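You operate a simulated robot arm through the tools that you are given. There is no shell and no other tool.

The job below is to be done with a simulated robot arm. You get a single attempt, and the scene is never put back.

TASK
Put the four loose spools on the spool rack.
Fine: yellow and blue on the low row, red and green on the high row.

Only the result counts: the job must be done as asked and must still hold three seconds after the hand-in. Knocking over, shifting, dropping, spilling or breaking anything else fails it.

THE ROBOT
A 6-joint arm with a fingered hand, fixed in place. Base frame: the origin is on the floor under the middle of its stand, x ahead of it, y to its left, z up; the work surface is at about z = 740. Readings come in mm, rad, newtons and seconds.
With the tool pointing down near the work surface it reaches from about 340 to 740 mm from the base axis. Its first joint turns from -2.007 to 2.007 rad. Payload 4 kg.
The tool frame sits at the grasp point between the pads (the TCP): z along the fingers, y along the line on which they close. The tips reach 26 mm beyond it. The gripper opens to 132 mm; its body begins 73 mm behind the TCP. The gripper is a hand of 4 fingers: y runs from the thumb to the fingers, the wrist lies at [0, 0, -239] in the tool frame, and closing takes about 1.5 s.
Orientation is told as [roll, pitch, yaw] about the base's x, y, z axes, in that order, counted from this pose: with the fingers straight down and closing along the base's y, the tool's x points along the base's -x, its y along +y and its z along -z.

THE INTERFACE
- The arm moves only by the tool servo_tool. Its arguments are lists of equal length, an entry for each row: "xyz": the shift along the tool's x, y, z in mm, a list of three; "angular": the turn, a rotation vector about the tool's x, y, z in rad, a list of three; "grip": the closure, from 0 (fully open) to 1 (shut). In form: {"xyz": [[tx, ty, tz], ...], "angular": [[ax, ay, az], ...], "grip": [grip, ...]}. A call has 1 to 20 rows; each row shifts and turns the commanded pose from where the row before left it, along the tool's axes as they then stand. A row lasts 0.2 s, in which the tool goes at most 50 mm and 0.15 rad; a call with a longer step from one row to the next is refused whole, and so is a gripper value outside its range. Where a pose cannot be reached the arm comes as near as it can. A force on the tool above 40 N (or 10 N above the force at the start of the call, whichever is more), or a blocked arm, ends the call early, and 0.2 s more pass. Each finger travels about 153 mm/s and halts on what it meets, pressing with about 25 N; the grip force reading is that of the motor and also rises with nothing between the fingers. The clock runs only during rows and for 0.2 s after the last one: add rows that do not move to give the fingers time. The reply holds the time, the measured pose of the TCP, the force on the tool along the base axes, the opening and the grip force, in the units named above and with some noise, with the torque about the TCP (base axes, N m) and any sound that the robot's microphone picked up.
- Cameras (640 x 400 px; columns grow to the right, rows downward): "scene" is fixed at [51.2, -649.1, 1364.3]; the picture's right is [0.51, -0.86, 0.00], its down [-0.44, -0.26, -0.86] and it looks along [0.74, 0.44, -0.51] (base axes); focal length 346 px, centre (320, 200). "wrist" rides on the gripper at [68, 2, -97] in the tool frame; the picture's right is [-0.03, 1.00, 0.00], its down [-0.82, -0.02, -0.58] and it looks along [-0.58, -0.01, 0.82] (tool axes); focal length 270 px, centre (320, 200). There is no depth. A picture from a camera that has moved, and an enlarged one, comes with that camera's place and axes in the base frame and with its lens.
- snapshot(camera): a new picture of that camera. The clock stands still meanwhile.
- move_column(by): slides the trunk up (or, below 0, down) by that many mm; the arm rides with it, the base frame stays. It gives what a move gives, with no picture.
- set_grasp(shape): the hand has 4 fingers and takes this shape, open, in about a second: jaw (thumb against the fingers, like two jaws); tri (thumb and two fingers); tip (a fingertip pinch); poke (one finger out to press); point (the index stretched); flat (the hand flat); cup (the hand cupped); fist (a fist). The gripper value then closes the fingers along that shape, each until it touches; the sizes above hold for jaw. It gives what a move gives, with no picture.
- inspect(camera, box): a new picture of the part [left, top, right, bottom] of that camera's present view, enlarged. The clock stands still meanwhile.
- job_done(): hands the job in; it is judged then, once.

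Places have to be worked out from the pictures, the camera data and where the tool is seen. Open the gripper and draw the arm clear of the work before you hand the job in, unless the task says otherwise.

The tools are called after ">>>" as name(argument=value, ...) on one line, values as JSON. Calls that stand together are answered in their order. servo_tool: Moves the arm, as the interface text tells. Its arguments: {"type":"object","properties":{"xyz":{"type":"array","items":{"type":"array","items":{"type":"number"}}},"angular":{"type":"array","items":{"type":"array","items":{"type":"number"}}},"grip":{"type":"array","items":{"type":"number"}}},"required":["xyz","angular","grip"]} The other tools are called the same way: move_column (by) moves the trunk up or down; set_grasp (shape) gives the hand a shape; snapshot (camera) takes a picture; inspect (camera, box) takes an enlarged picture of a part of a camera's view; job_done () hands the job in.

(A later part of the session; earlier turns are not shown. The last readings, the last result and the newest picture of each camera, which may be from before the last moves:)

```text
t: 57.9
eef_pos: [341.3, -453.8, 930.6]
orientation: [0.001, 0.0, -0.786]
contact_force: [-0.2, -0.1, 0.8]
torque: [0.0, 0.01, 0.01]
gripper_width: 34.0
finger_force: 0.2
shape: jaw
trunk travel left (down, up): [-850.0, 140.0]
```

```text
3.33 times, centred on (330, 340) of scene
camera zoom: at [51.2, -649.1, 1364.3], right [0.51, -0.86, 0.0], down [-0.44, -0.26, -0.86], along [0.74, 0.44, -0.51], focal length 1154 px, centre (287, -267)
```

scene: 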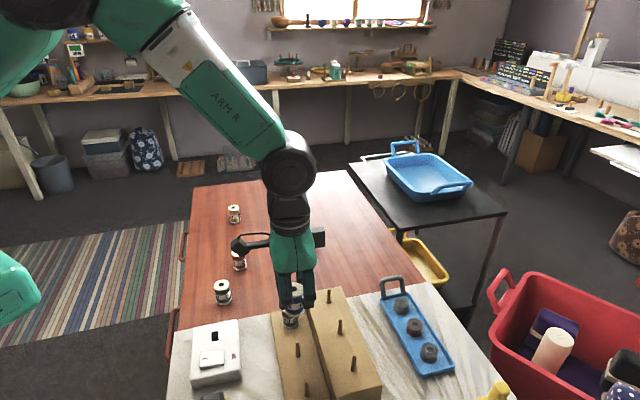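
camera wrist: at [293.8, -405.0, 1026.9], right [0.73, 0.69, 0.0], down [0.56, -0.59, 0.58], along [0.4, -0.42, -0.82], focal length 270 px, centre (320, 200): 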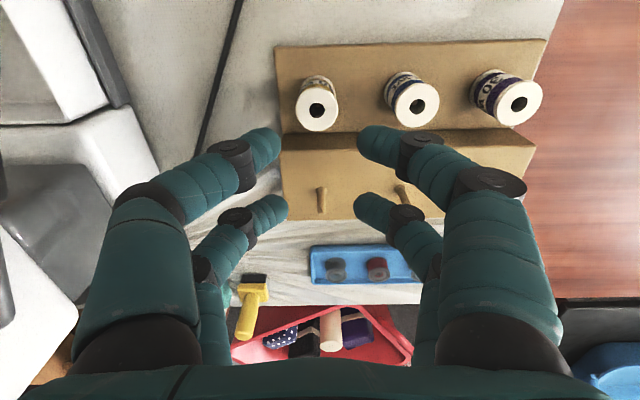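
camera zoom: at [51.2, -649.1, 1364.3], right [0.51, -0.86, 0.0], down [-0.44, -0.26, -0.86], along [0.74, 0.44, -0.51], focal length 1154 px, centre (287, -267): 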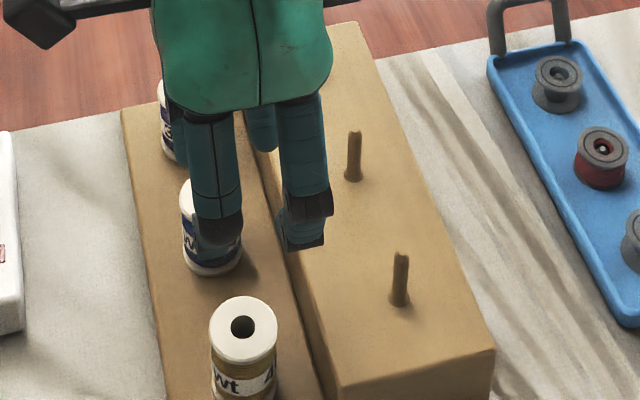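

Yellow stands on low peg C, and all three low spools are upright. Next I travel to above the red spool.

>>> servo_tool(xyz=[[8.9, 35.4, 0], [8.9, 35.4, 0], [8.9, 35.4, 0], [8.9, 35.4, 0], [8.9, 35.4, 0], [8.9, 35.4, 0], [8.9, 35.4, 0], [8.9, 35.4, 0], [8.9, 35.4, 0], [8.9, 35.4, 0], [8.5, 35.2, 0], [0, 0, 0], [0, 0, 0]], angular=[[0, 0, 0], [0, 0, 0], [0, 0, 0], [0, 0, 0], [0, 0, 0], [0, 0, 0], [0, 0, 0], [0, 0, 0], [0, 0, 0], [0, 0, 0], [0, 0, 0], [0, 0, 0], [0, 0, 0]], grip=[0.74, 0.7, 0.65, 0.6, 0.55, 0.5, 0.5, 0.5, 0.5, 0.5, 0.5, 0.5, 0.5])

>>> snapshot(camera="wrist")

>>> inspect(camera="wrist", box=[280, 60, 360, 140])

```text
t: 60.7
eef_pos: [548.1, -107.7, 929.0]
orientation: [0.001, 0.001, -0.788]
contact_force: [-0.1, -0.5, -0.8]
torque: [-0.01, -0.04, 0.0]
gripper_width: 65.4
finger_force: 0.1
shape: jaw
trunk travel left (down, up): [-850.0, 140.0]
```

```text
taken
camera wrist: at [500.1, -61.0, 1026.1], right [0.73, 0.69, 0.0], down [0.56, -0.59, 0.58], along [0.4, -0.42, -0.82], focal length 270 px, centre (320, 200)
```

wrist: 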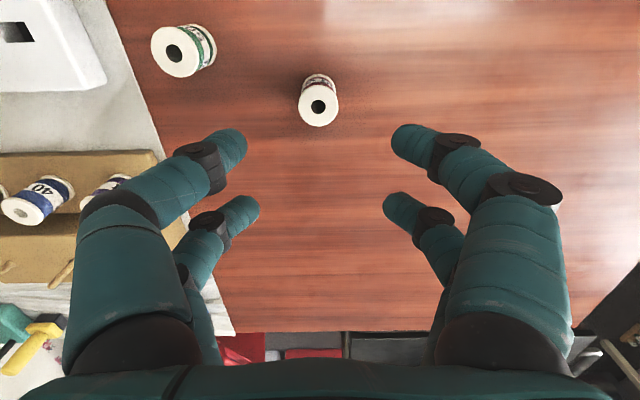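

```text
5.00 times, centred on (320, 100) of wrist
camera zoom: at [500.1, -61.0, 1026.1], right [0.73, 0.69, 0.0], down [0.56, -0.59, 0.58], along [0.4, -0.42, -0.82], focal length 1351 px, centre (320, 700)
```

zoom: 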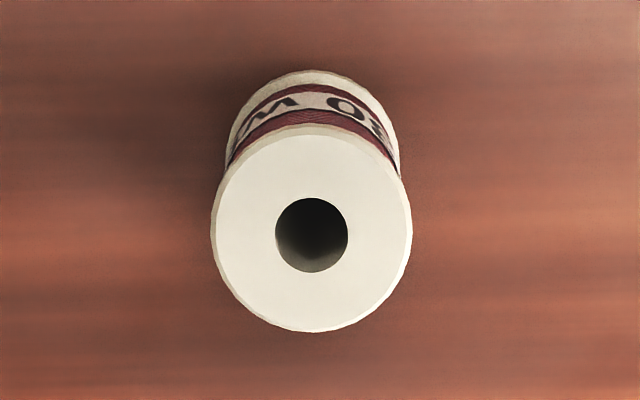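

Red's hole is about 1 mm to -y. I correct it, descend around it, close and lift 40 mm.

>>> servo_tool(xyz=[[0, -1.0, 0], [0, 0, 36], [0, 0, 36], [0, 0, 36], [0, 0, 26], [0, 0, 10], [0, 0, 0]], angular=[[0, 0, 0], [0, 0, 0], [0, 0, 0], [0, 0, 0], [0, 0, 0], [0, 0, 0], [0, 0, 0]], grip=[0.5, 0.5, 0.5, 0.5, 0.5, 0.5, 0.5])

>>> snapshot(camera="wrist")

```text
t: 62.3
eef_pos: [546.8, -110.5, 785.8]
orientation: [0.0, 0.0, -0.787]
contact_force: [0.0, 0.1, 0.1]
torque: [0.04, -0.01, 0.04]
gripper_width: 65.7
finger_force: 0.0
shape: jaw
trunk travel left (down, up): [-850.0, 140.0]
```

```text
taken
camera wrist: at [499.0, -62.3, 882.2], right [0.73, 0.69, 0.0], down [0.56, -0.59, 0.58], along [0.4, -0.42, -0.82], focal length 270 px, centre (320, 200)
```

wrist: 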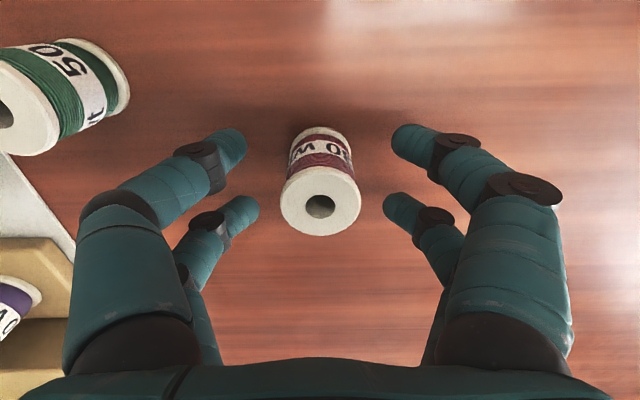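

Red is centred between the fingers and green is well clear. I close and lift.

>>> servo_tool(xyz=[[0, 0, 0], [0, 0, 0], [0, 0, 0], [0, 0, 0], [0, 0, 0], [0, 0, 0], [0, 0, 0], [0, 0, 0], [0, 0, 0], [0, 0, -5], [0, 0, -15], [0, 0, -20], [0, 0, 0]], angular=[[0, 0, 0], [0, 0, 0], [0, 0, 0], [0, 0, 0], [0, 0, 0], [0, 0, 0], [0, 0, 0], [0, 0, 0], [0, 0, 0], [0, 0, 0], [0, 0, 0], [0, 0, 0], [0, 0, 0]], grip=[0.6, 0.68, 0.76, 0.84, 0.92, 1, 1, 1, 1, 1, 1, 1, 1])

>>> snapshot(camera="wrist")

>>> inspect(camera="wrist", box=[290, 165, 350, 240])

```text
t: 65.1
eef_pos: [546.5, -110.5, 825.7]
orientation: [0.001, 0.0, -0.785]
contact_force: [0.6, -0.5, 0.3]
torque: [0.0, 0.0, -0.03]
gripper_width: 6.2
finger_force: 25.1
shape: jaw
trunk travel left (down, up): [-850.0, 140.0]
```

```text
taken
camera wrist: at [499.1, -61.8, 922.4], right [0.73, 0.69, 0.0], down [0.56, -0.59, 0.58], along [0.4, -0.42, -0.82], focal length 270 px, centre (320, 200)
```

wrist: 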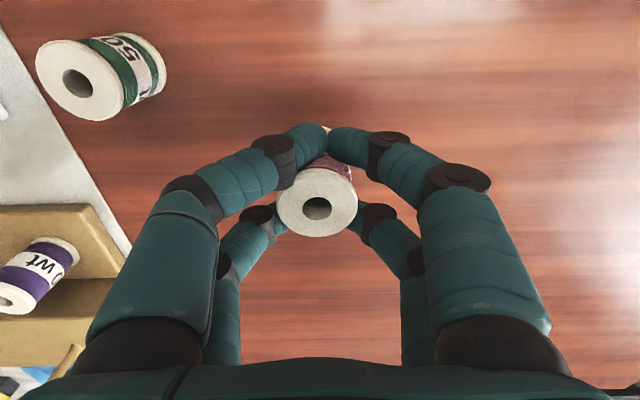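

```text
5.33 times, centred on (320, 202) of wrist
camera zoom: at [499.1, -61.8, 922.4], right [0.73, 0.69, 0.0], down [0.56, -0.59, 0.58], along [0.4, -0.42, -0.82], focal length 1442 px, centre (320, 187)
```

zoom: 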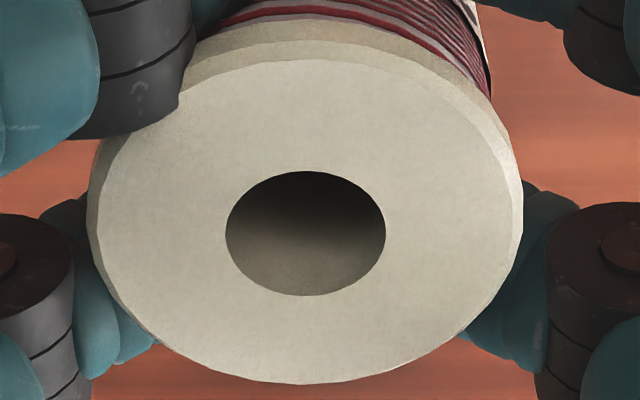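

Here the near-left finger closed a bit further than the others, and the top face looks about 3° tilted. I check the tilt in the scene view before deciding whether to regrasp.

>>> inspect(camera="scene", box=[210, 215, 270, 285])

>>> inspect(camera="wrist", box=[240, 100, 400, 260])

```text
5.71 times, centred on (240, 250) of scene
camera zoom: at [51.2, -649.1, 1364.3], right [0.51, -0.86, 0.0], down [-0.44, -0.26, -0.86], along [0.74, 0.44, -0.51], focal length 1978 px, centre (777, -86)
```

zoom: 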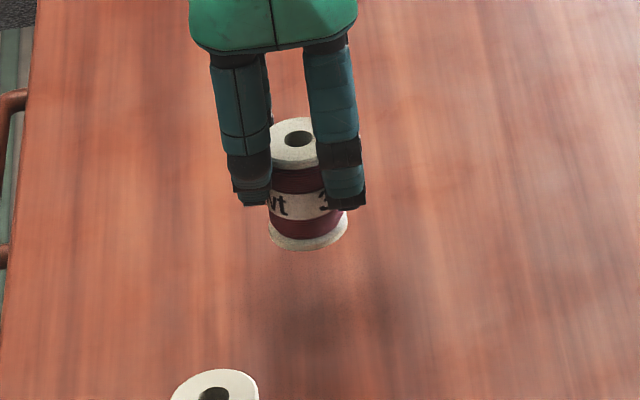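

```text
2.50 times, centred on (320, 180) of wrist
camera zoom: at [499.1, -61.8, 922.4], right [0.73, 0.69, 0.0], down [0.56, -0.59, 0.58], along [0.4, -0.42, -0.82], focal length 676 px, centre (320, 250)
```

zoom: 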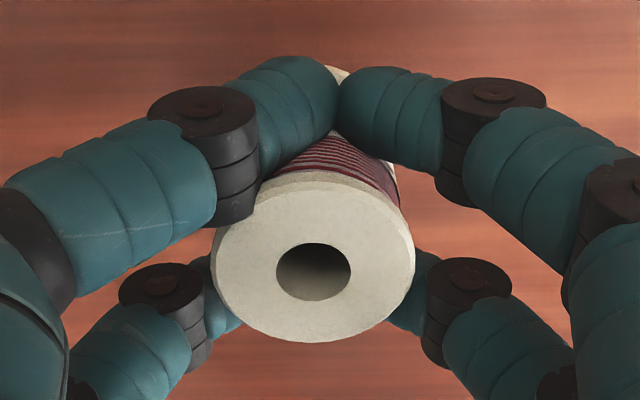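

The spool does lean about 2 mm towards tool -x at its top. I set it back down on the table, release it, and regrasp it centred.

>>> servo_tool(xyz=[[0, 0, 15], [0, 0, 15], [0, 0, 7], [0, 0, 1], [0, 0, 1], [0, 0, 0]], angular=[[0, 0, 0], [0, 0, 0], [0, 0, 0], [0, 0, 0], [0, 0, 0], [0, 0, 0]], grip=[1, 1, 1, 1, 1, 1])

```text
t: 66.5
eef_pos: [546.4, -110.7, 787.6]
orientation: [0.0, 0.002, -0.787]
contact_force: [0.5, -0.3, -0.5]
torque: [-0.01, 0.0, -0.01]
gripper_width: 6.2
finger_force: 25.0
shape: jaw
trunk travel left (down, up): [-850.0, 140.0]
```

No contact yet at z≈787. I go down by single millimetres until the table is felt.

>>> servo_tool(xyz=[[0, 0, 1], [0, 0, 0.7], [0, 0, 0]], angular=[[0, 0, 0], [0, 0, 0], [0, 0, 0]], grip=[1, 1, 1])

```text
t: 67.3
eef_pos: [545.5, -109.6, 784.5]
orientation: [0.0, 0.0, -0.787]
contact_force: [0.0, 0.6, -0.1]
torque: [-0.01, 0.01, 0.04]
gripper_width: 6.1
finger_force: 25.6
shape: jaw
trunk travel left (down, up): [-850.0, 140.0]
```

Still free at z≈785. I continue in small steps.

>>> servo_tool(xyz=[[0, 0, 0.8], [0, 0, 0.8], [0, 0, 0]], angular=[[0, 0, 0], [0, 0, 0], [0, 0, 0]], grip=[1, 1, 1])

>>> inspect(camera="scene", box=[215, 225, 265, 285])

```text
t: 68.1
eef_pos: [547.1, -111.1, 783.6]
orientation: [0.002, -0.003, -0.786]
contact_force: [-1.4, 0.5, 11.7]
torque: [-0.07, -0.13, -0.01]
gripper_width: 6.2
finger_force: 25.2
shape: jaw
trunk travel left (down, up): [-850.0, 140.0]
```

```text
6.67 times, centred on (240, 255) of scene
camera zoom: at [51.2, -649.1, 1364.3], right [0.51, -0.86, 0.0], down [-0.44, -0.26, -0.86], along [0.74, 0.44, -0.51], focal length 2307 px, centre (853, -167)
```

zoom: 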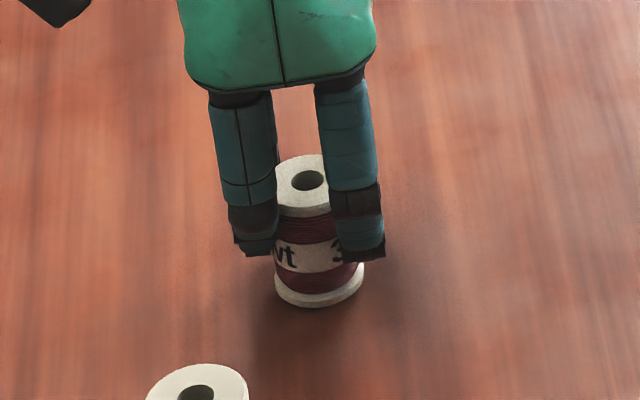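

The table contact (12 N) is there. I open the fingers and look at how red stands.

>>> servo_tool(xyz=[[0, 0, 0], [0, 0, 0], [0, 0, 0], [0, 0, 0], [0, 0, 0], [0, 0, 0], [0, 0, 0]], angular=[[0, 0, 0], [0, 0, 0], [0, 0, 0], [0, 0, 0], [0, 0, 0], [0, 0, 0], [0, 0, 0]], grip=[0.92, 0.85, 0.78, 0.7, 0.6, 0.5, 0.5])

>>> inspect(camera="wrist", box=[240, 100, 400, 260])

>>> inspect(camera="wrist", box=[290, 165, 350, 240])

```text
t: 69.7
eef_pos: [545.6, -111.7, 783.6]
orientation: [0.0, 0.0, -0.787]
contact_force: [0.0, -0.1, -0.8]
torque: [0.01, 0.03, 0.02]
gripper_width: 65.5
finger_force: 0.0
shape: jaw
trunk travel left (down, up): [-850.0, 140.0]
```

```text
2.50 times, centred on (320, 180) of wrist
camera zoom: at [499.1, -62.1, 880.1], right [0.73, 0.69, 0.0], down [0.56, -0.59, 0.58], along [0.4, -0.42, -0.82], focal length 676 px, centre (320, 250)
```

zoom: 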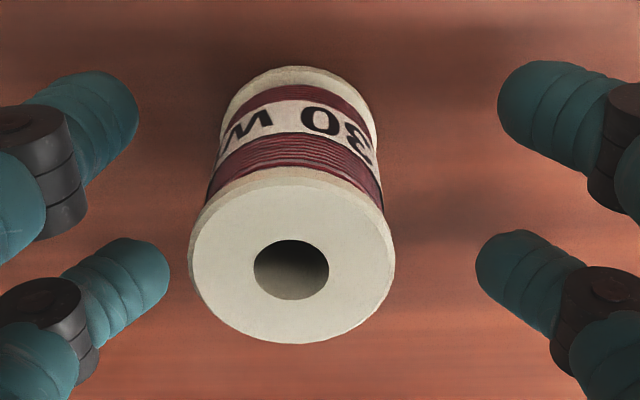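

```text
5.33 times, centred on (320, 202) of wrist
camera zoom: at [499.1, -62.1, 880.1], right [0.73, 0.69, 0.0], down [0.56, -0.59, 0.58], along [0.4, -0.42, -0.82], focal length 1442 px, centre (320, 187)
```

zoom: 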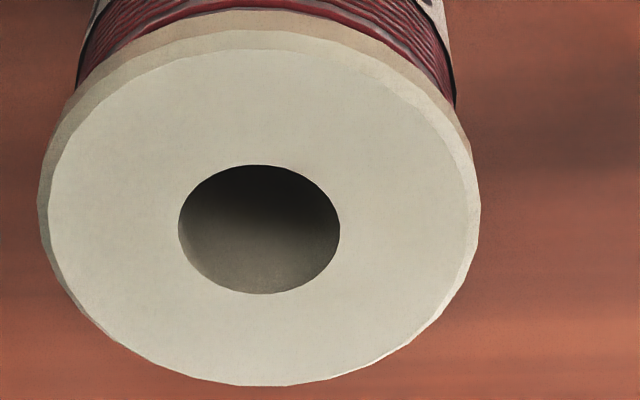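

Red stands upright again, now about 4.6 mm to -y of the tool. I shift to centre it as it was for blue and yellow, raise 2.3 mm to the same grip height, and verify.

>>> servo_tool(xyz=[[0, -4.0, -2.3], [0, 0, 0]], angular=[[0, 0, 0], [0, 0, 0]], grip=[0.5, 0.5])

>>> inspect(camera="wrist", box=[240, 100, 400, 260])

```text
t: 70.3
eef_pos: [543.9, -113.4, 785.0]
orientation: [0.002, 0.002, -0.786]
contact_force: [-0.3, -0.8, -0.8]
torque: [-0.03, 0.02, -0.01]
gripper_width: 65.7
finger_force: 0.1
shape: jaw
trunk travel left (down, up): [-850.0, 140.0]
```

```text
2.50 times, centred on (320, 180) of wrist
camera zoom: at [496.2, -65.2, 882.7], right [0.73, 0.69, 0.0], down [0.56, -0.59, 0.58], along [0.4, -0.42, -0.82], focal length 676 px, centre (320, 250)
```

zoom: 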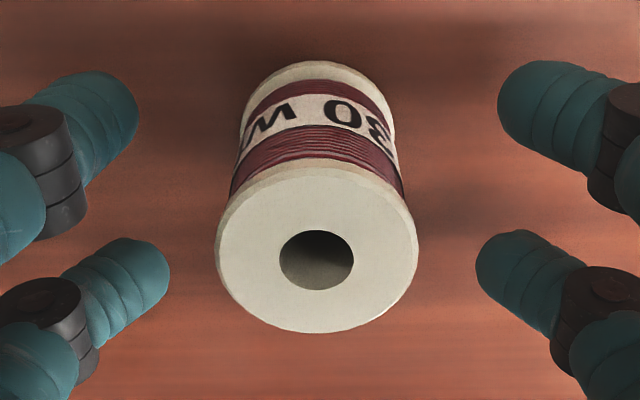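

Red is centred between the fingertips at the earlier grip height. I close slowly and lift 40 mm.

>>> servo_tool(xyz=[[0.4, 0, 0], [0, 0, 0], [0, 0, 0], [0, 0, 0], [0, 0, 0], [0, 0, 0], [0, 0, 0], [0, 0, 0], [0, 0, 0], [0, 0, 0], [0, 0, 0], [0, 0, 0], [0, 0, 0]], angular=[[0, 0, 0], [0, 0, 0], [0, 0, 0], [0, 0, 0], [0, 0, 0], [0, 0, 0], [0, 0, 0], [0, 0, 0], [0, 0, 0], [0, 0, 0], [0, 0, 0], [0, 0, 0], [0, 0, 0]], grip=[0.55, 0.6, 0.65, 0.7, 0.74, 0.78, 0.82, 0.86, 0.9, 0.94, 1, 1, 1])

>>> inspect(camera="wrist", box=[240, 100, 400, 260])

```text
t: 73.1
eef_pos: [543.5, -112.5, 786.4]
orientation: [0.0, -0.001, -0.789]
contact_force: [0.6, -0.9, 0.5]
torque: [0.0, -0.04, 0.03]
gripper_width: 8.6
finger_force: 25.1
shape: jaw
trunk travel left (down, up): [-850.0, 140.0]
```

```text
2.50 times, centred on (320, 180) of wrist
camera zoom: at [495.9, -64.6, 882.6], right [0.73, 0.69, 0.0], down [0.56, -0.59, 0.58], along [0.4, -0.42, -0.82], focal length 676 px, centre (320, 250)
```

zoom: 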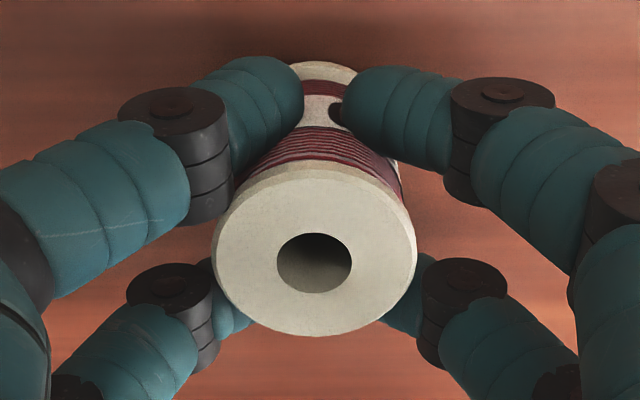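

Now the grip is symmetric with an 8.6 mm reading. I lift 40 mm and recheck the top face.

>>> servo_tool(xyz=[[0, 0, -5], [0, 0, -15], [0, 0, -20], [0, 0, 0]], angular=[[0, 0, 0], [0, 0, 0], [0, 0, 0], [0, 0, 0]], grip=[1, 1, 1, 1])

>>> inspect(camera="wrist", box=[290, 165, 350, 240])

>>> inspect(camera="scene", box=[215, 215, 265, 285])

```text
t: 74.1
eef_pos: [543.5, -114.1, 824.7]
orientation: [0.0, -0.001, -0.788]
contact_force: [-0.2, -0.3, 0.1]
torque: [0.03, 0.01, -0.03]
gripper_width: 8.4
finger_force: 24.9
shape: jaw
trunk travel left (down, up): [-850.0, 140.0]
```

```text
5.33 times, centred on (320, 202) of wrist
camera zoom: at [495.7, -65.0, 923.0], right [0.73, 0.69, 0.0], down [0.56, -0.59, 0.58], along [0.4, -0.42, -0.82], focal length 1442 px, centre (320, 187)
```

zoom: 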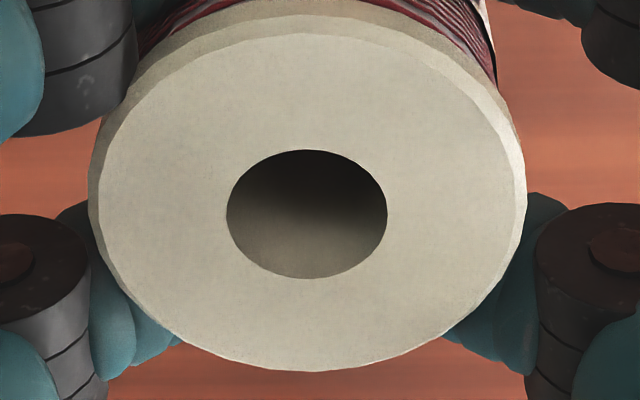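

```text
5.71 times, centred on (240, 250) of scene
camera zoom: at [51.2, -649.1, 1364.3], right [0.51, -0.86, 0.0], down [-0.44, -0.26, -0.86], along [0.74, 0.44, -0.51], focal length 1978 px, centre (777, -86)
```

zoom: 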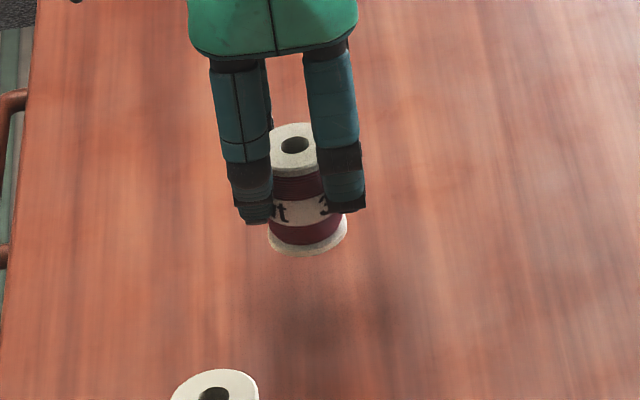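

Red is upright now. I raise it to z≈971 (41 mm higher than before, since the high pegs are that much taller) and carry it to above high peg A.

>>> servo_tool(xyz=[[0, 0, -29], [0, 0, -29], [0, 0, -29], [0, 0, -29], [0, 0, -29], [-22.7, -27.9, 0], [-22.7, -27.9, 0], [-22.7, -27.9, 0], [-22.7, -27.9, 0], [-22.7, -27.9, 0], [-22.7, -27.9, 0], [-22.7, -27.9, 0], [-22.4, -28.1, 0], [0, 0, 0], [0, 0, 0]], angular=[[0, 0, 0], [0, 0, 0], [0, 0, 0], [0, 0, 0], [0, 0, 0], [0, 0, 0], [0, 0, 0], [0, 0, 0], [0, 0, 0], [0, 0, 0], [0, 0, 0], [0, 0, 0], [0, 0, 0], [0, 0, 0], [0, 0, 0]], grip=[1, 1, 1, 1, 1, 1, 1, 1, 1, 1, 1, 1, 1, 1, 1])

>>> snapshot(camera="wrist")

>>> inspect(camera="wrist", box=[300, 82, 340, 122])

>>> inspect(camera="wrist", box=[210, 82, 250, 122])

>>> inspect(camera="wrist", box=[290, 165, 350, 240])

```text
t: 77.3
eef_pos: [513.5, -398.8, 969.6]
orientation: [-0.001, 0.0, -0.786]
contact_force: [-0.5, 0.3, -0.3]
torque: [0.0, -0.02, 0.0]
gripper_width: 7.9
finger_force: 25.2
shape: jaw
trunk travel left (down, up): [-850.0, 140.0]
```

```text
taken
camera wrist: at [466.1, -350.7, 1067.8], right [0.73, 0.69, 0.0], down [0.56, -0.59, 0.58], along [0.4, -0.42, -0.82], focal length 270 px, centre (320, 200)
```

wrist: 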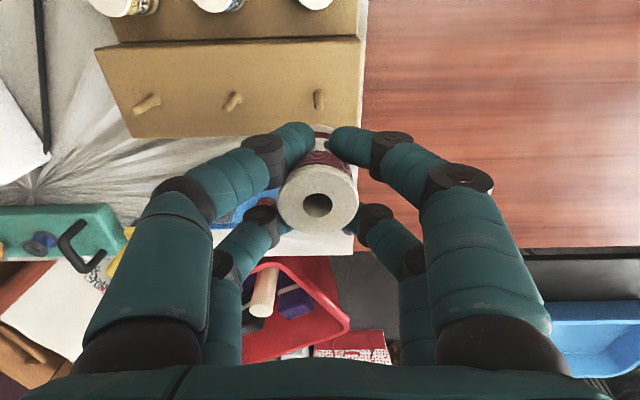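

```text
10.00 times, centred on (320, 102) of wrist
camera zoom: at [466.1, -350.7, 1067.8], right [0.73, 0.69, 0.0], down [0.56, -0.59, 0.58], along [0.4, -0.42, -0.82], focal length 2703 px, centre (320, 1180)
```

zoom: 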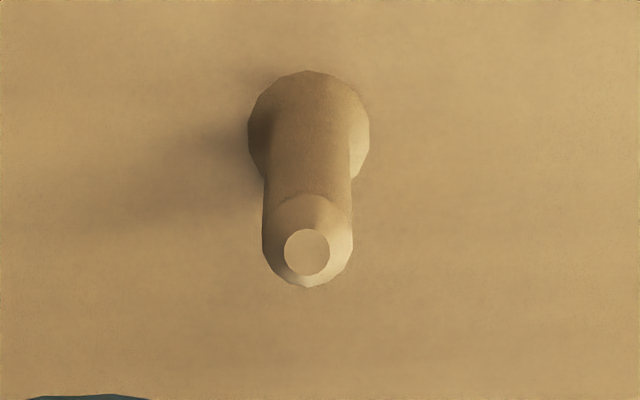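

```text
10.00 times, centred on (230, 102) of wrist
camera zoom: at [466.1, -350.7, 1067.8], right [0.73, 0.69, 0.0], down [0.56, -0.59, 0.58], along [0.4, -0.42, -0.82], focal length 2703 px, centre (1220, 1180)
```

zoom: 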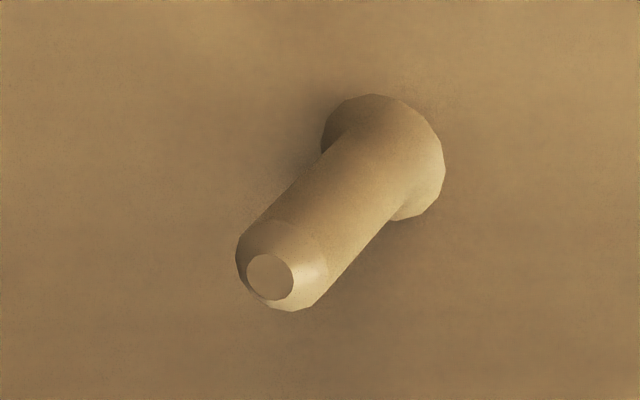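

```text
5.33 times, centred on (320, 202) of wrist
camera zoom: at [466.1, -350.7, 1067.8], right [0.73, 0.69, 0.0], down [0.56, -0.59, 0.58], along [0.4, -0.42, -0.82], focal length 1442 px, centre (320, 187)
```

zoom: 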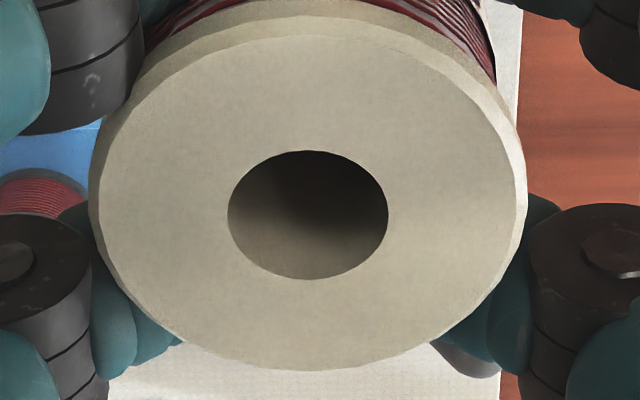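

Compared with the blue placement, peg A calls for a shift of about (-1.4,+0.1). I apply it, lower 70 mm to just above the peg tip, and check both views.

>>> servo_tool(xyz=[[-1.4, 0.1, 0], [0, 0, 25], [0, 0, 25], [0, 0, 20], [0, 0, 0]], angular=[[0, 0, 0], [0, 0, 0], [0, 0, 0], [0, 0, 0], [0, 0, 0]], grip=[1, 1, 1, 1, 1])

>>> inspect(camera="scene", box=[300, 260, 360, 310])

>>> inspect(camera="wrist", box=[290, 105, 350, 155])

>>> snapshot(camera="scene")

```text
t: 78.5
eef_pos: [514.0, -399.5, 900.9]
orientation: [0.0, -0.001, -0.787]
contact_force: [-1.3, -0.1, -1.1]
torque: [-0.03, -0.01, 0.0]
gripper_width: 7.7
finger_force: 24.9
shape: jaw
trunk travel left (down, up): [-850.0, 140.0]
```

```text
8.00 times, centred on (330, 285) of scene
camera zoom: at [51.2, -649.1, 1364.3], right [0.51, -0.86, 0.0], down [-0.44, -0.26, -0.86], along [0.74, 0.44, -0.51], focal length 2769 px, centre (240, -480)
```

zoom: 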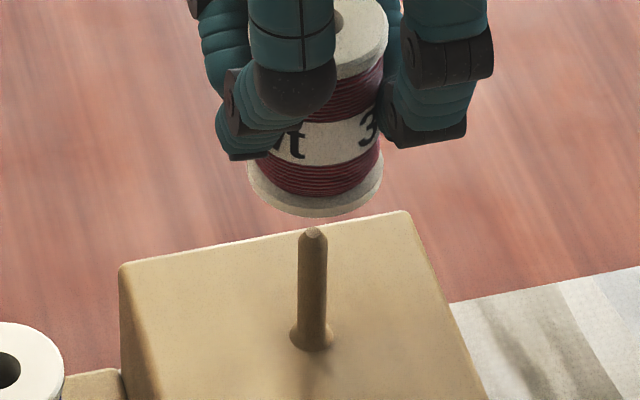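

```text
8.00 times, centred on (320, 130) of wrist
camera zoom: at [467.1, -351.2, 997.6], right [0.73, 0.69, 0.0], down [0.56, -0.59, 0.58], along [0.4, -0.42, -0.82], focal length 2162 px, centre (320, 760)
```

zoom: 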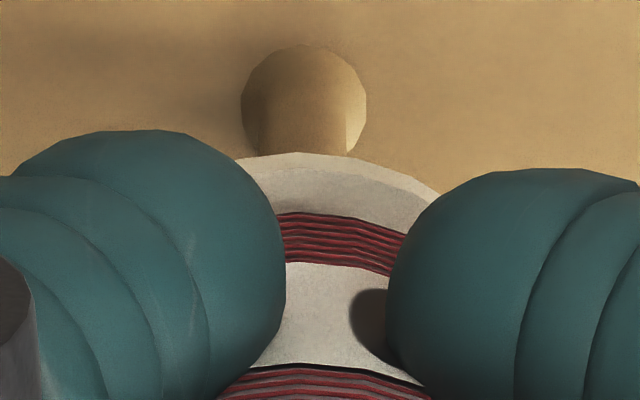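

```text
taken
```

scene: 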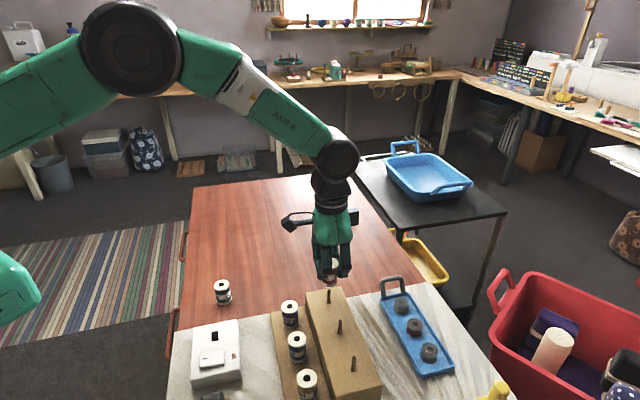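

The scene view shows spool and peg A aligned to about 0.1 mm sideways; the wrist view suggests -0.5 mm along y. I apply it and lower 26 mm, just past the peg tip, watching the force.

>>> servo_tool(xyz=[[0, -0.5, 0], [0, 0, 6], [0, 0, 6], [0, 0, 5], [0, 0, 3], [0, 0, 3], [0, 0, 3], [0, 0, 0]], angular=[[0, 0, 0], [0, 0, 0], [0, 0, 0], [0, 0, 0], [0, 0, 0], [0, 0, 0], [0, 0, 0], [0, 0, 0]], grip=[1, 1, 1, 1, 1, 1, 1, 1])

>>> inspect(camera="scene", box=[300, 260, 360, 310])

```text
t: 80.3
eef_pos: [514.5, -400.2, 874.5]
orientation: [0.001, -0.002, -0.788]
contact_force: [0.2, -0.6, -0.5]
torque: [-0.02, -0.02, 0.02]
gripper_width: 7.8
finger_force: 24.8
shape: jaw
trunk travel left (down, up): [-850.0, 140.0]
```

```text
8.00 times, centred on (330, 285) of scene
camera zoom: at [51.2, -649.1, 1364.3], right [0.51, -0.86, 0.0], down [-0.44, -0.26, -0.86], along [0.74, 0.44, -0.51], focal length 2769 px, centre (240, -480)
```

zoom: 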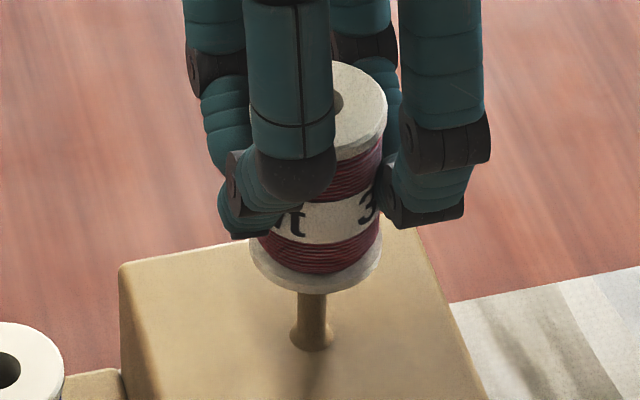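

No force at z≈875 with the bottom already below the tip, so the hole is over peg A. I continue down to about 847.

>>> servo_tool(xyz=[[0, 0, 5], [0, 0, 5], [0, 0, 5], [0, 0, 5], [0, 0, 5], [0, 0, 3], [0, 0, 0]], angular=[[0, 0, 0], [0, 0, 0], [0, 0, 0], [0, 0, 0], [0, 0, 0], [0, 0, 0], [0, 0, 0]], grip=[1, 1, 1, 1, 1, 1, 1])

>>> inspect(camera="scene", box=[300, 260, 360, 310])

```text
t: 81.9
eef_pos: [513.1, -400.4, 846.7]
orientation: [0.0, 0.001, -0.786]
contact_force: [-0.1, -1.4, 0.0]
torque: [-0.02, -0.01, -0.01]
gripper_width: 7.5
finger_force: 24.9
shape: jaw
trunk travel left (down, up): [-850.0, 140.0]
```

```text
8.00 times, centred on (330, 285) of scene
camera zoom: at [51.2, -649.1, 1364.3], right [0.51, -0.86, 0.0], down [-0.44, -0.26, -0.86], along [0.74, 0.44, -0.51], focal length 2769 px, centre (240, -480)
```

zoom: 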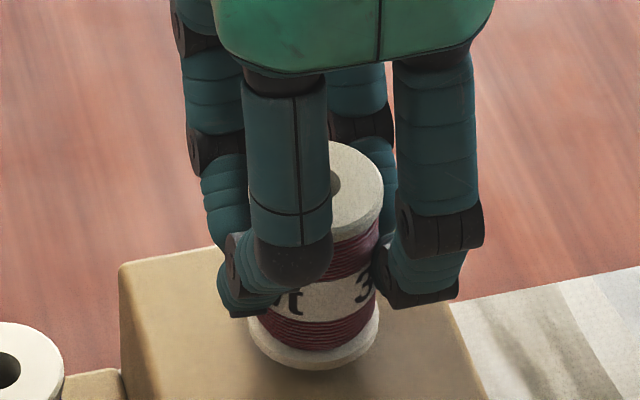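

Still free at z≈847. I creep down to contact.

>>> servo_tool(xyz=[[0, 0, 1], [0, 0, 1], [0, 0, 1], [0, 0, 1], [0, 0, 0]], angular=[[0, 0, 0], [0, 0, 0], [0, 0, 0], [0, 0, 0], [0, 0, 0]], grip=[1, 1, 1, 1, 1])

```text
t: 83.1
eef_pos: [514.5, -399.9, 843.8]
orientation: [0.002, 0.002, -0.789]
contact_force: [0.7, -0.6, 0.1]
torque: [0.0, -0.02, 0.01]
gripper_width: 7.7
finger_force: 24.9
shape: jaw
trunk travel left (down, up): [-850.0, 140.0]
```

The chain height is about 843 and still free. I go on by single millimetres.

>>> servo_tool(xyz=[[0, 0, 1], [0, 0, 1], [0, 0, 0]], angular=[[0, 0, 0], [0, 0, 0], [0, 0, 0]], grip=[1, 1, 1])

```text
t: 83.9
eef_pos: [513.9, -400.2, 841.0]
orientation: [0.002, -0.001, -0.787]
contact_force: [-1.4, 1.7, 6.9]
torque: [0.06, -0.08, 0.03]
gripper_width: 7.6
finger_force: 24.7
shape: jaw
trunk travel left (down, up): [-850.0, 140.0]
```

The 6.9 N contact at z≈841 shows red seated on the high board. I release it and lift straight up.

>>> servo_tool(xyz=[[0, 0, 0], [0, 0, 0], [0, 0, 0], [0, 0, 0], [0, 0, 0], [0, 0, 0]], angular=[[0, 0, 0], [0, 0, 0], [0, 0, 0], [0, 0, 0], [0, 0, 0], [0, 0, 0]], grip=[0.92, 0.87, 0.82, 0.77, 0.72, 0.72])

>>> inspect(camera="wrist", box=[220, 80, 420, 260])

>>> servo_tool(xyz=[[0, 0, -10], [0, 0, -20], [0, 0, -25], [0, 0, -25], [0, 0, -25], [0, 0, -25], [0, 0, 0]], angular=[[0, 0, 0], [0, 0, 0], [0, 0, 0], [0, 0, 0], [0, 0, 0], [0, 0, 0], [0, 0, 0]], grip=[0.72, 0.72, 0.72, 0.72, 0.72, 0.72, 0.72])

>>> snapshot(camera="wrist")

>>> snapshot(camera="scene")

```text
t: 85.3
eef_pos: [514.0, -400.5, 840.4]
orientation: [0.0, 0.002, -0.788]
contact_force: [-0.8, -0.4, 0.2]
torque: [0.01, 0.02, 0.0]
gripper_width: 36.6
finger_force: 0.1
shape: jaw
trunk travel left (down, up): [-850.0, 140.0]
```

```text
2.22 times, centred on (320, 170) of wrist
camera zoom: at [466.3, -352.0, 937.3], right [0.73, 0.69, 0.0], down [0.56, -0.59, 0.58], along [0.4, -0.42, -0.82], focal length 601 px, centre (320, 267)
```

zoom: 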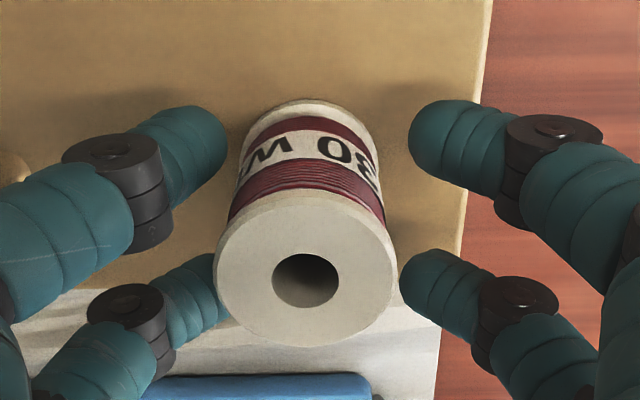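

```text
t: 86.9
eef_pos: [514.1, -399.8, 971.3]
orientation: [0.001, -0.001, -0.787]
contact_force: [0.2, 0.2, -0.1]
torque: [0.01, 0.04, 0.01]
gripper_width: 36.5
finger_force: 0.1
shape: jaw
trunk travel left (down, up): [-850.0, 140.0]
```

```text
taken
camera wrist: at [466.7, -351.7, 1067.4], right [0.73, 0.69, 0.0], down [0.56, -0.59, 0.58], along [0.4, -0.42, -0.82], focal length 270 px, centre (320, 200)
```

wrist: 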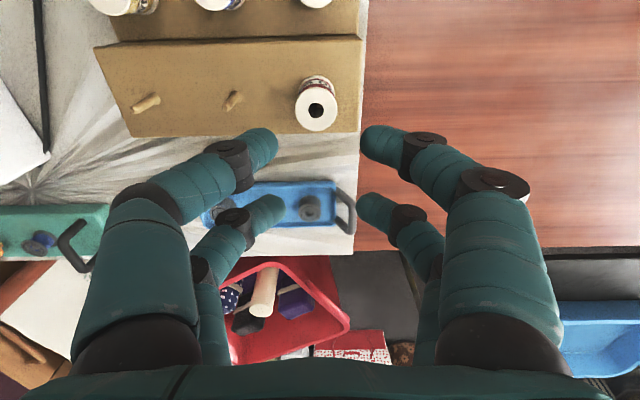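

```text
taken
```

scene: 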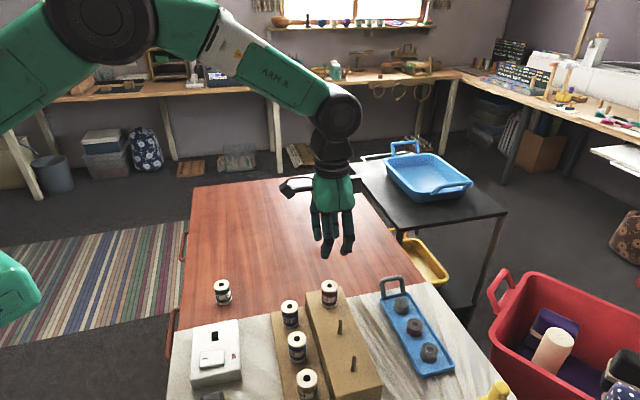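

Red stands on high peg A. I move to above the green spool and come down to z≈930 to measure it.

>>> servo_tool(xyz=[[32.3, 17, 0], [32.3, 17, 0], [32.3, 17, 0], [32.3, 17, 0], [32.3, 17, 0], [32.3, 17, 0], [32.2, 17.1, 0], [0, 0, 20], [0, 0, 21], [0, 0, 0], [0, 0, 0]], angular=[[0, 0, 0], [0, 0, 0], [0, 0, 0], [0, 0, 0], [0, 0, 0], [0, 0, 0], [0, 0, 0], [0, 0, 0], [0, 0, 0], [0, 0, 0], [0, 0, 0]], grip=[0.7, 0.65, 0.6, 0.55, 0.5, 0.5, 0.5, 0.5, 0.5, 0.5, 0.5])

>>> snapshot(camera="wrist")

>>> inspect(camera="wrist", box=[280, 60, 360, 140])

```text
t: 89.3
eef_pos: [438.0, -155.9, 928.7]
orientation: [-0.001, -0.001, -0.788]
contact_force: [-0.4, 0.5, 0.7]
torque: [-0.05, 0.01, 0.0]
gripper_width: 65.3
finger_force: 0.2
shape: jaw
trunk travel left (down, up): [-850.0, 140.0]
```

```text
taken
camera wrist: at [390.6, -108.2, 1026.5], right [0.73, 0.69, 0.0], down [0.56, -0.59, 0.58], along [0.4, -0.42, -0.82], focal length 270 px, centre (320, 200)
```

wrist: 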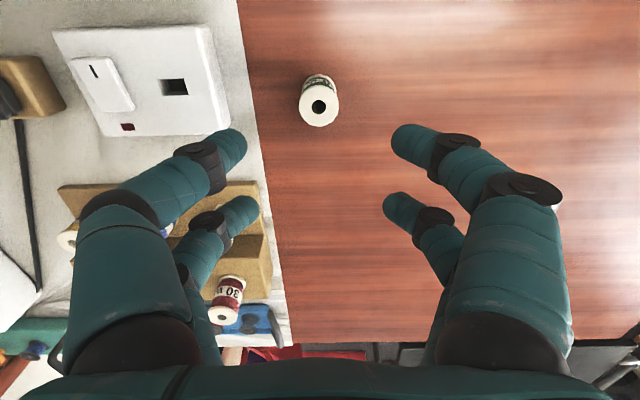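

```text
5.00 times, centred on (320, 100) of wrist
camera zoom: at [390.6, -108.2, 1026.5], right [0.73, 0.69, 0.0], down [0.56, -0.59, 0.58], along [0.4, -0.42, -0.82], focal length 1351 px, centre (320, 700)
```

zoom: 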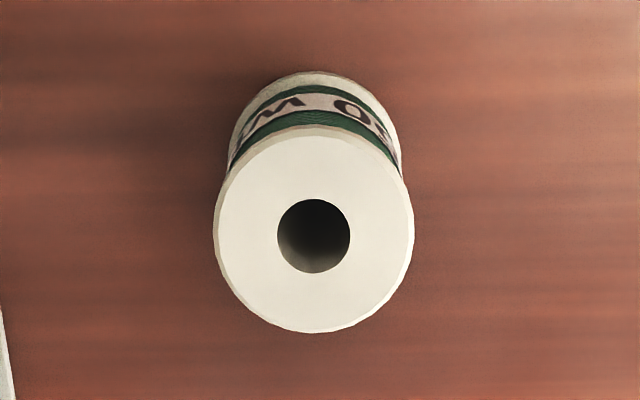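

Green's hole is at about (-1.1,-0.8). I fine-centre it, descend around it (the white box stays more than 20 mm clear of the fingers) and check.

>>> servo_tool(xyz=[[-0.5, -0.4, 0], [0, 0, 36], [0, 0, 36], [0, 0, 36], [0, 0, 26], [0, 0, 10], [0, 0, 0]], angular=[[0, 0, 0], [0, 0, 0], [0, 0, 0], [0, 0, 0], [0, 0, 0], [0, 0, 0], [0, 0, 0]], grip=[0.5, 0.5, 0.5, 0.5, 0.5, 0.5, 0.5])

>>> inspect(camera="wrist", box=[240, 100, 400, 260])

>>> snapshot(camera="wrist")

```text
t: 90.9
eef_pos: [438.5, -156.4, 785.2]
orientation: [-0.001, 0.0, -0.787]
contact_force: [-0.2, 0.0, -1.0]
torque: [0.02, -0.04, 0.03]
gripper_width: 65.4
finger_force: 0.1
shape: jaw
trunk travel left (down, up): [-850.0, 140.0]
```

```text
2.50 times, centred on (320, 180) of wrist
camera zoom: at [391.4, -108.3, 882.2], right [0.73, 0.69, 0.0], down [0.56, -0.59, 0.58], along [0.4, -0.42, -0.82], focal length 676 px, centre (320, 250)
```

zoom: 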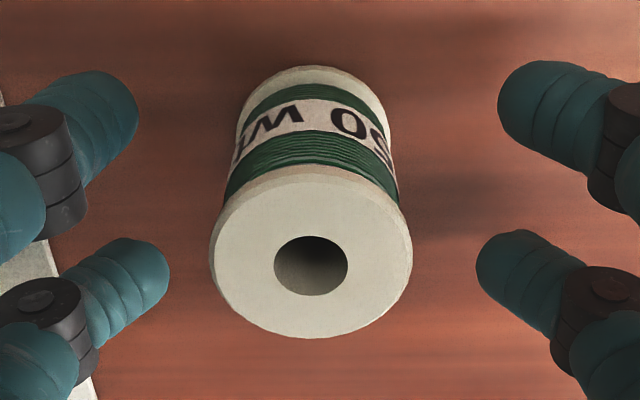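

```text
taken
camera wrist: at [391.4, -108.3, 882.2], right [0.73, 0.69, 0.0], down [0.56, -0.59, 0.58], along [0.4, -0.42, -0.82], focal length 270 px, centre (320, 200)
```

wrist: 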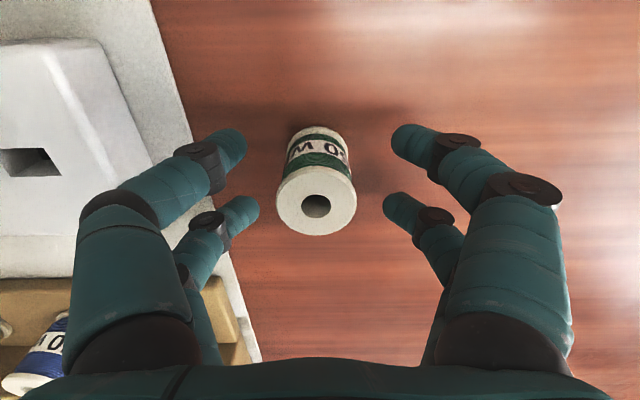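

Green sits just as blue did before its grasp. I close slowly.

>>> servo_tool(xyz=[[0, 0, 0], [0, 0, 0], [0, 0, 0], [0, 0, 0], [0, 0, 0], [0, 0, 0], [0, 0, 0], [0, 0, 0], [0, 0, 0], [0, 0, 0], [0, 0, 0], [0, 0, 0], [0, 0, 0]], angular=[[0, 0, 0], [0, 0, 0], [0, 0, 0], [0, 0, 0], [0, 0, 0], [0, 0, 0], [0, 0, 0], [0, 0, 0], [0, 0, 0], [0, 0, 0], [0, 0, 0], [0, 0, 0], [0, 0, 0]], grip=[0.55, 0.6, 0.65, 0.7, 0.74, 0.78, 0.82, 0.86, 0.9, 0.94, 1, 1, 1])

>>> inspect(camera="wrist", box=[240, 100, 400, 260])

```text
t: 93.7
eef_pos: [438.5, -156.9, 785.9]
orientation: [0.0, 0.0, -0.787]
contact_force: [0.3, -0.4, 0.4]
torque: [0.0, 0.02, 0.02]
gripper_width: 8.5
finger_force: 24.9
shape: jaw
trunk travel left (down, up): [-850.0, 140.0]
```

```text
2.50 times, centred on (320, 180) of wrist
camera zoom: at [391.4, -108.4, 882.4], right [0.73, 0.69, 0.0], down [0.56, -0.59, 0.58], along [0.4, -0.42, -0.82], focal length 676 px, centre (320, 250)
```

zoom: 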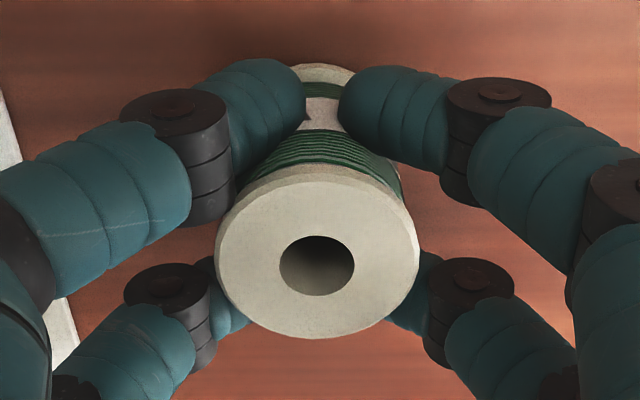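

The grip is symmetric (8.5 mm reading, 25 N). I lift green to z≈971 and carry it over to high peg C.

>>> servo_tool(xyz=[[0, 0, -5], [0, 0, -15], [0, 0, -20], [0, 0, -29], [0, 0, -29], [0, 0, -29], [0, 0, -29], [0, 0, -29], [-22.5, -28, 0], [-22.5, -28, 0], [-22.5, -28, 0], [-22.5, -28, 0], [-22.5, -28, 0], [-22.5, -28, 0], [-22.5, -28, 0], [-22.5, -28, 0], [-22.5, -28, 0], [-22.2, -27.5, 0], [0, 0, 0], [0, 0, 0]], angular=[[0, 0, 0], [0, 0, 0], [0, 0, 0], [0, 0, 0], [0, 0, 0], [0, 0, 0], [0, 0, 0], [0, 0, 0], [0, 0, 0], [0, 0, 0], [0, 0, 0], [0, 0, 0], [0, 0, 0], [0, 0, 0], [0, 0, 0], [0, 0, 0], [0, 0, 0], [0, 0, 0], [0, 0, 0], [0, 0, 0]], grip=[1, 1, 1, 1, 1, 1, 1, 1, 1, 1, 1, 1, 1, 1, 1, 1, 1, 1, 1, 1])

>>> snapshot(camera="wrist")

>>> inspect(camera="wrist", box=[300, 82, 340, 122])

>>> inspect(camera="wrist", box=[290, 165, 350, 240])

```text
t: 97.9
eef_pos: [399.6, -512.9, 971.5]
orientation: [0.0, 0.0, -0.786]
contact_force: [0.0, 0.9, -0.1]
torque: [0.03, -0.04, 0.0]
gripper_width: 7.7
finger_force: 25.0
shape: jaw
trunk travel left (down, up): [-850.0, 140.0]
```

```text
taken
camera wrist: at [352.4, -465.2, 1067.4], right [0.73, 0.69, 0.0], down [0.56, -0.59, 0.58], along [0.4, -0.42, -0.82], focal length 270 px, centre (320, 200)
```

wrist: 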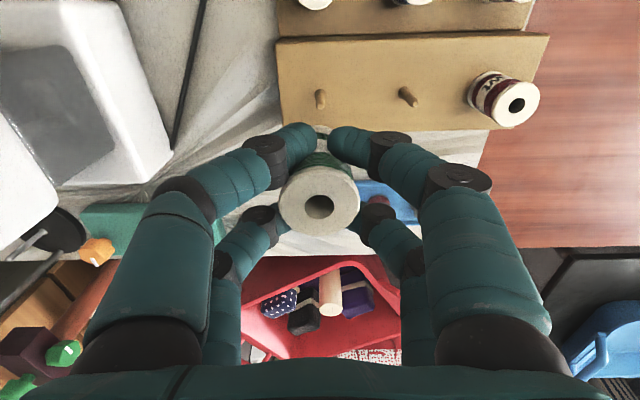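

```text
10.00 times, centred on (320, 102) of wrist
camera zoom: at [352.4, -465.2, 1067.4], right [0.73, 0.69, 0.0], down [0.56, -0.59, 0.58], along [0.4, -0.42, -0.82], focal length 2703 px, centre (320, 1180)
```

zoom: 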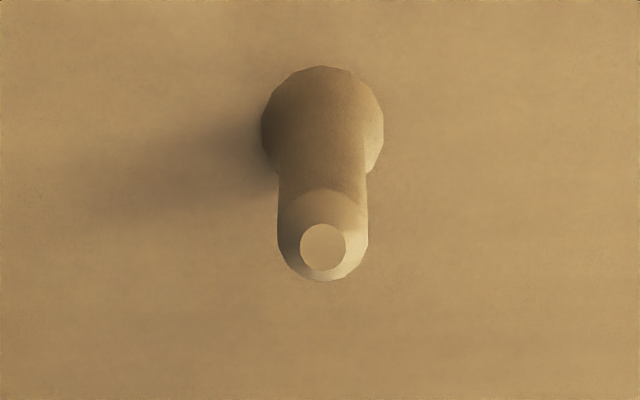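

```text
5.33 times, centred on (320, 202) of wrist
camera zoom: at [352.4, -465.2, 1067.4], right [0.73, 0.69, 0.0], down [0.56, -0.59, 0.58], along [0.4, -0.42, -0.82], focal length 1442 px, centre (320, 187)
```

zoom: 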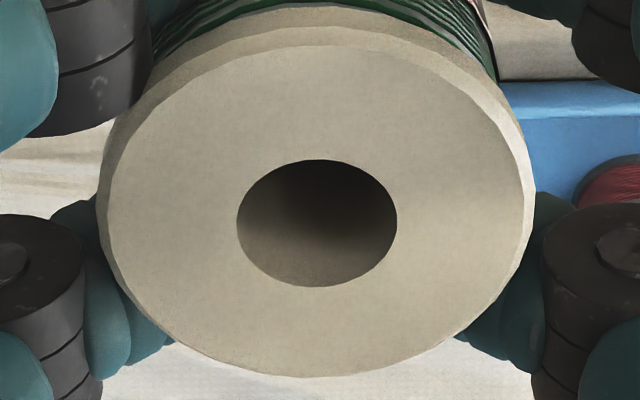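

Relative to the red placement, peg C needs only about (-0.1,+0.3). I apply it and lower 70 mm to just above the tip for a check in both views.

>>> servo_tool(xyz=[[-0.1, 0.3, 0], [0, 0, 25], [0, 0, 25], [0, 0, 20], [0, 0, 0]], angular=[[0, 0, 0], [0, 0, 0], [0, 0, 0], [0, 0, 0], [0, 0, 0]], grip=[1, 1, 1, 1, 1])

>>> inspect(camera="scene", box=[325, 320, 385, 375])

>>> inspect(camera="wrist", box=[290, 105, 350, 155])

```text
t: 99.1
eef_pos: [399.8, -514.4, 900.0]
orientation: [-0.001, 0.001, -0.788]
contact_force: [-0.6, 0.3, 0.8]
torque: [0.01, 0.01, -0.03]
gripper_width: 7.7
finger_force: 25.2
shape: jaw
trunk travel left (down, up): [-850.0, 140.0]
```

```text
7.27 times, centred on (355, 348) of scene
camera zoom: at [51.2, -649.1, 1364.3], right [0.51, -0.86, 0.0], down [-0.44, -0.26, -0.86], along [0.74, 0.44, -0.51], focal length 2517 px, centre (66, -873)
```

zoom: 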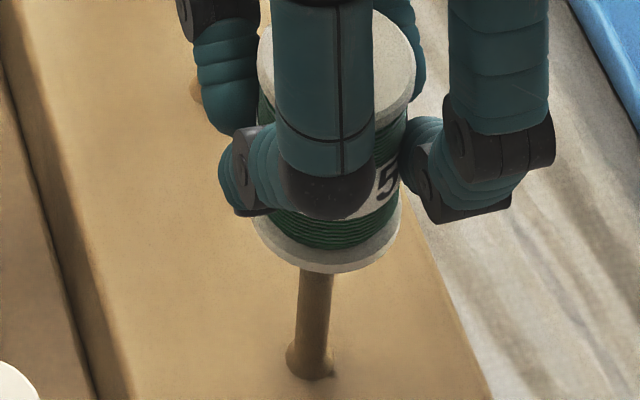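

```text
8.00 times, centred on (320, 130) of wrist
camera zoom: at [352.6, -464.8, 996.7], right [0.73, 0.69, 0.0], down [0.56, -0.59, 0.58], along [0.4, -0.42, -0.82], focal length 2162 px, centre (320, 760)
```

zoom: 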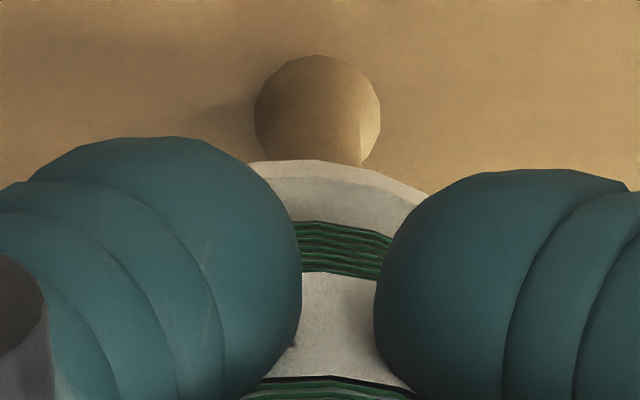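

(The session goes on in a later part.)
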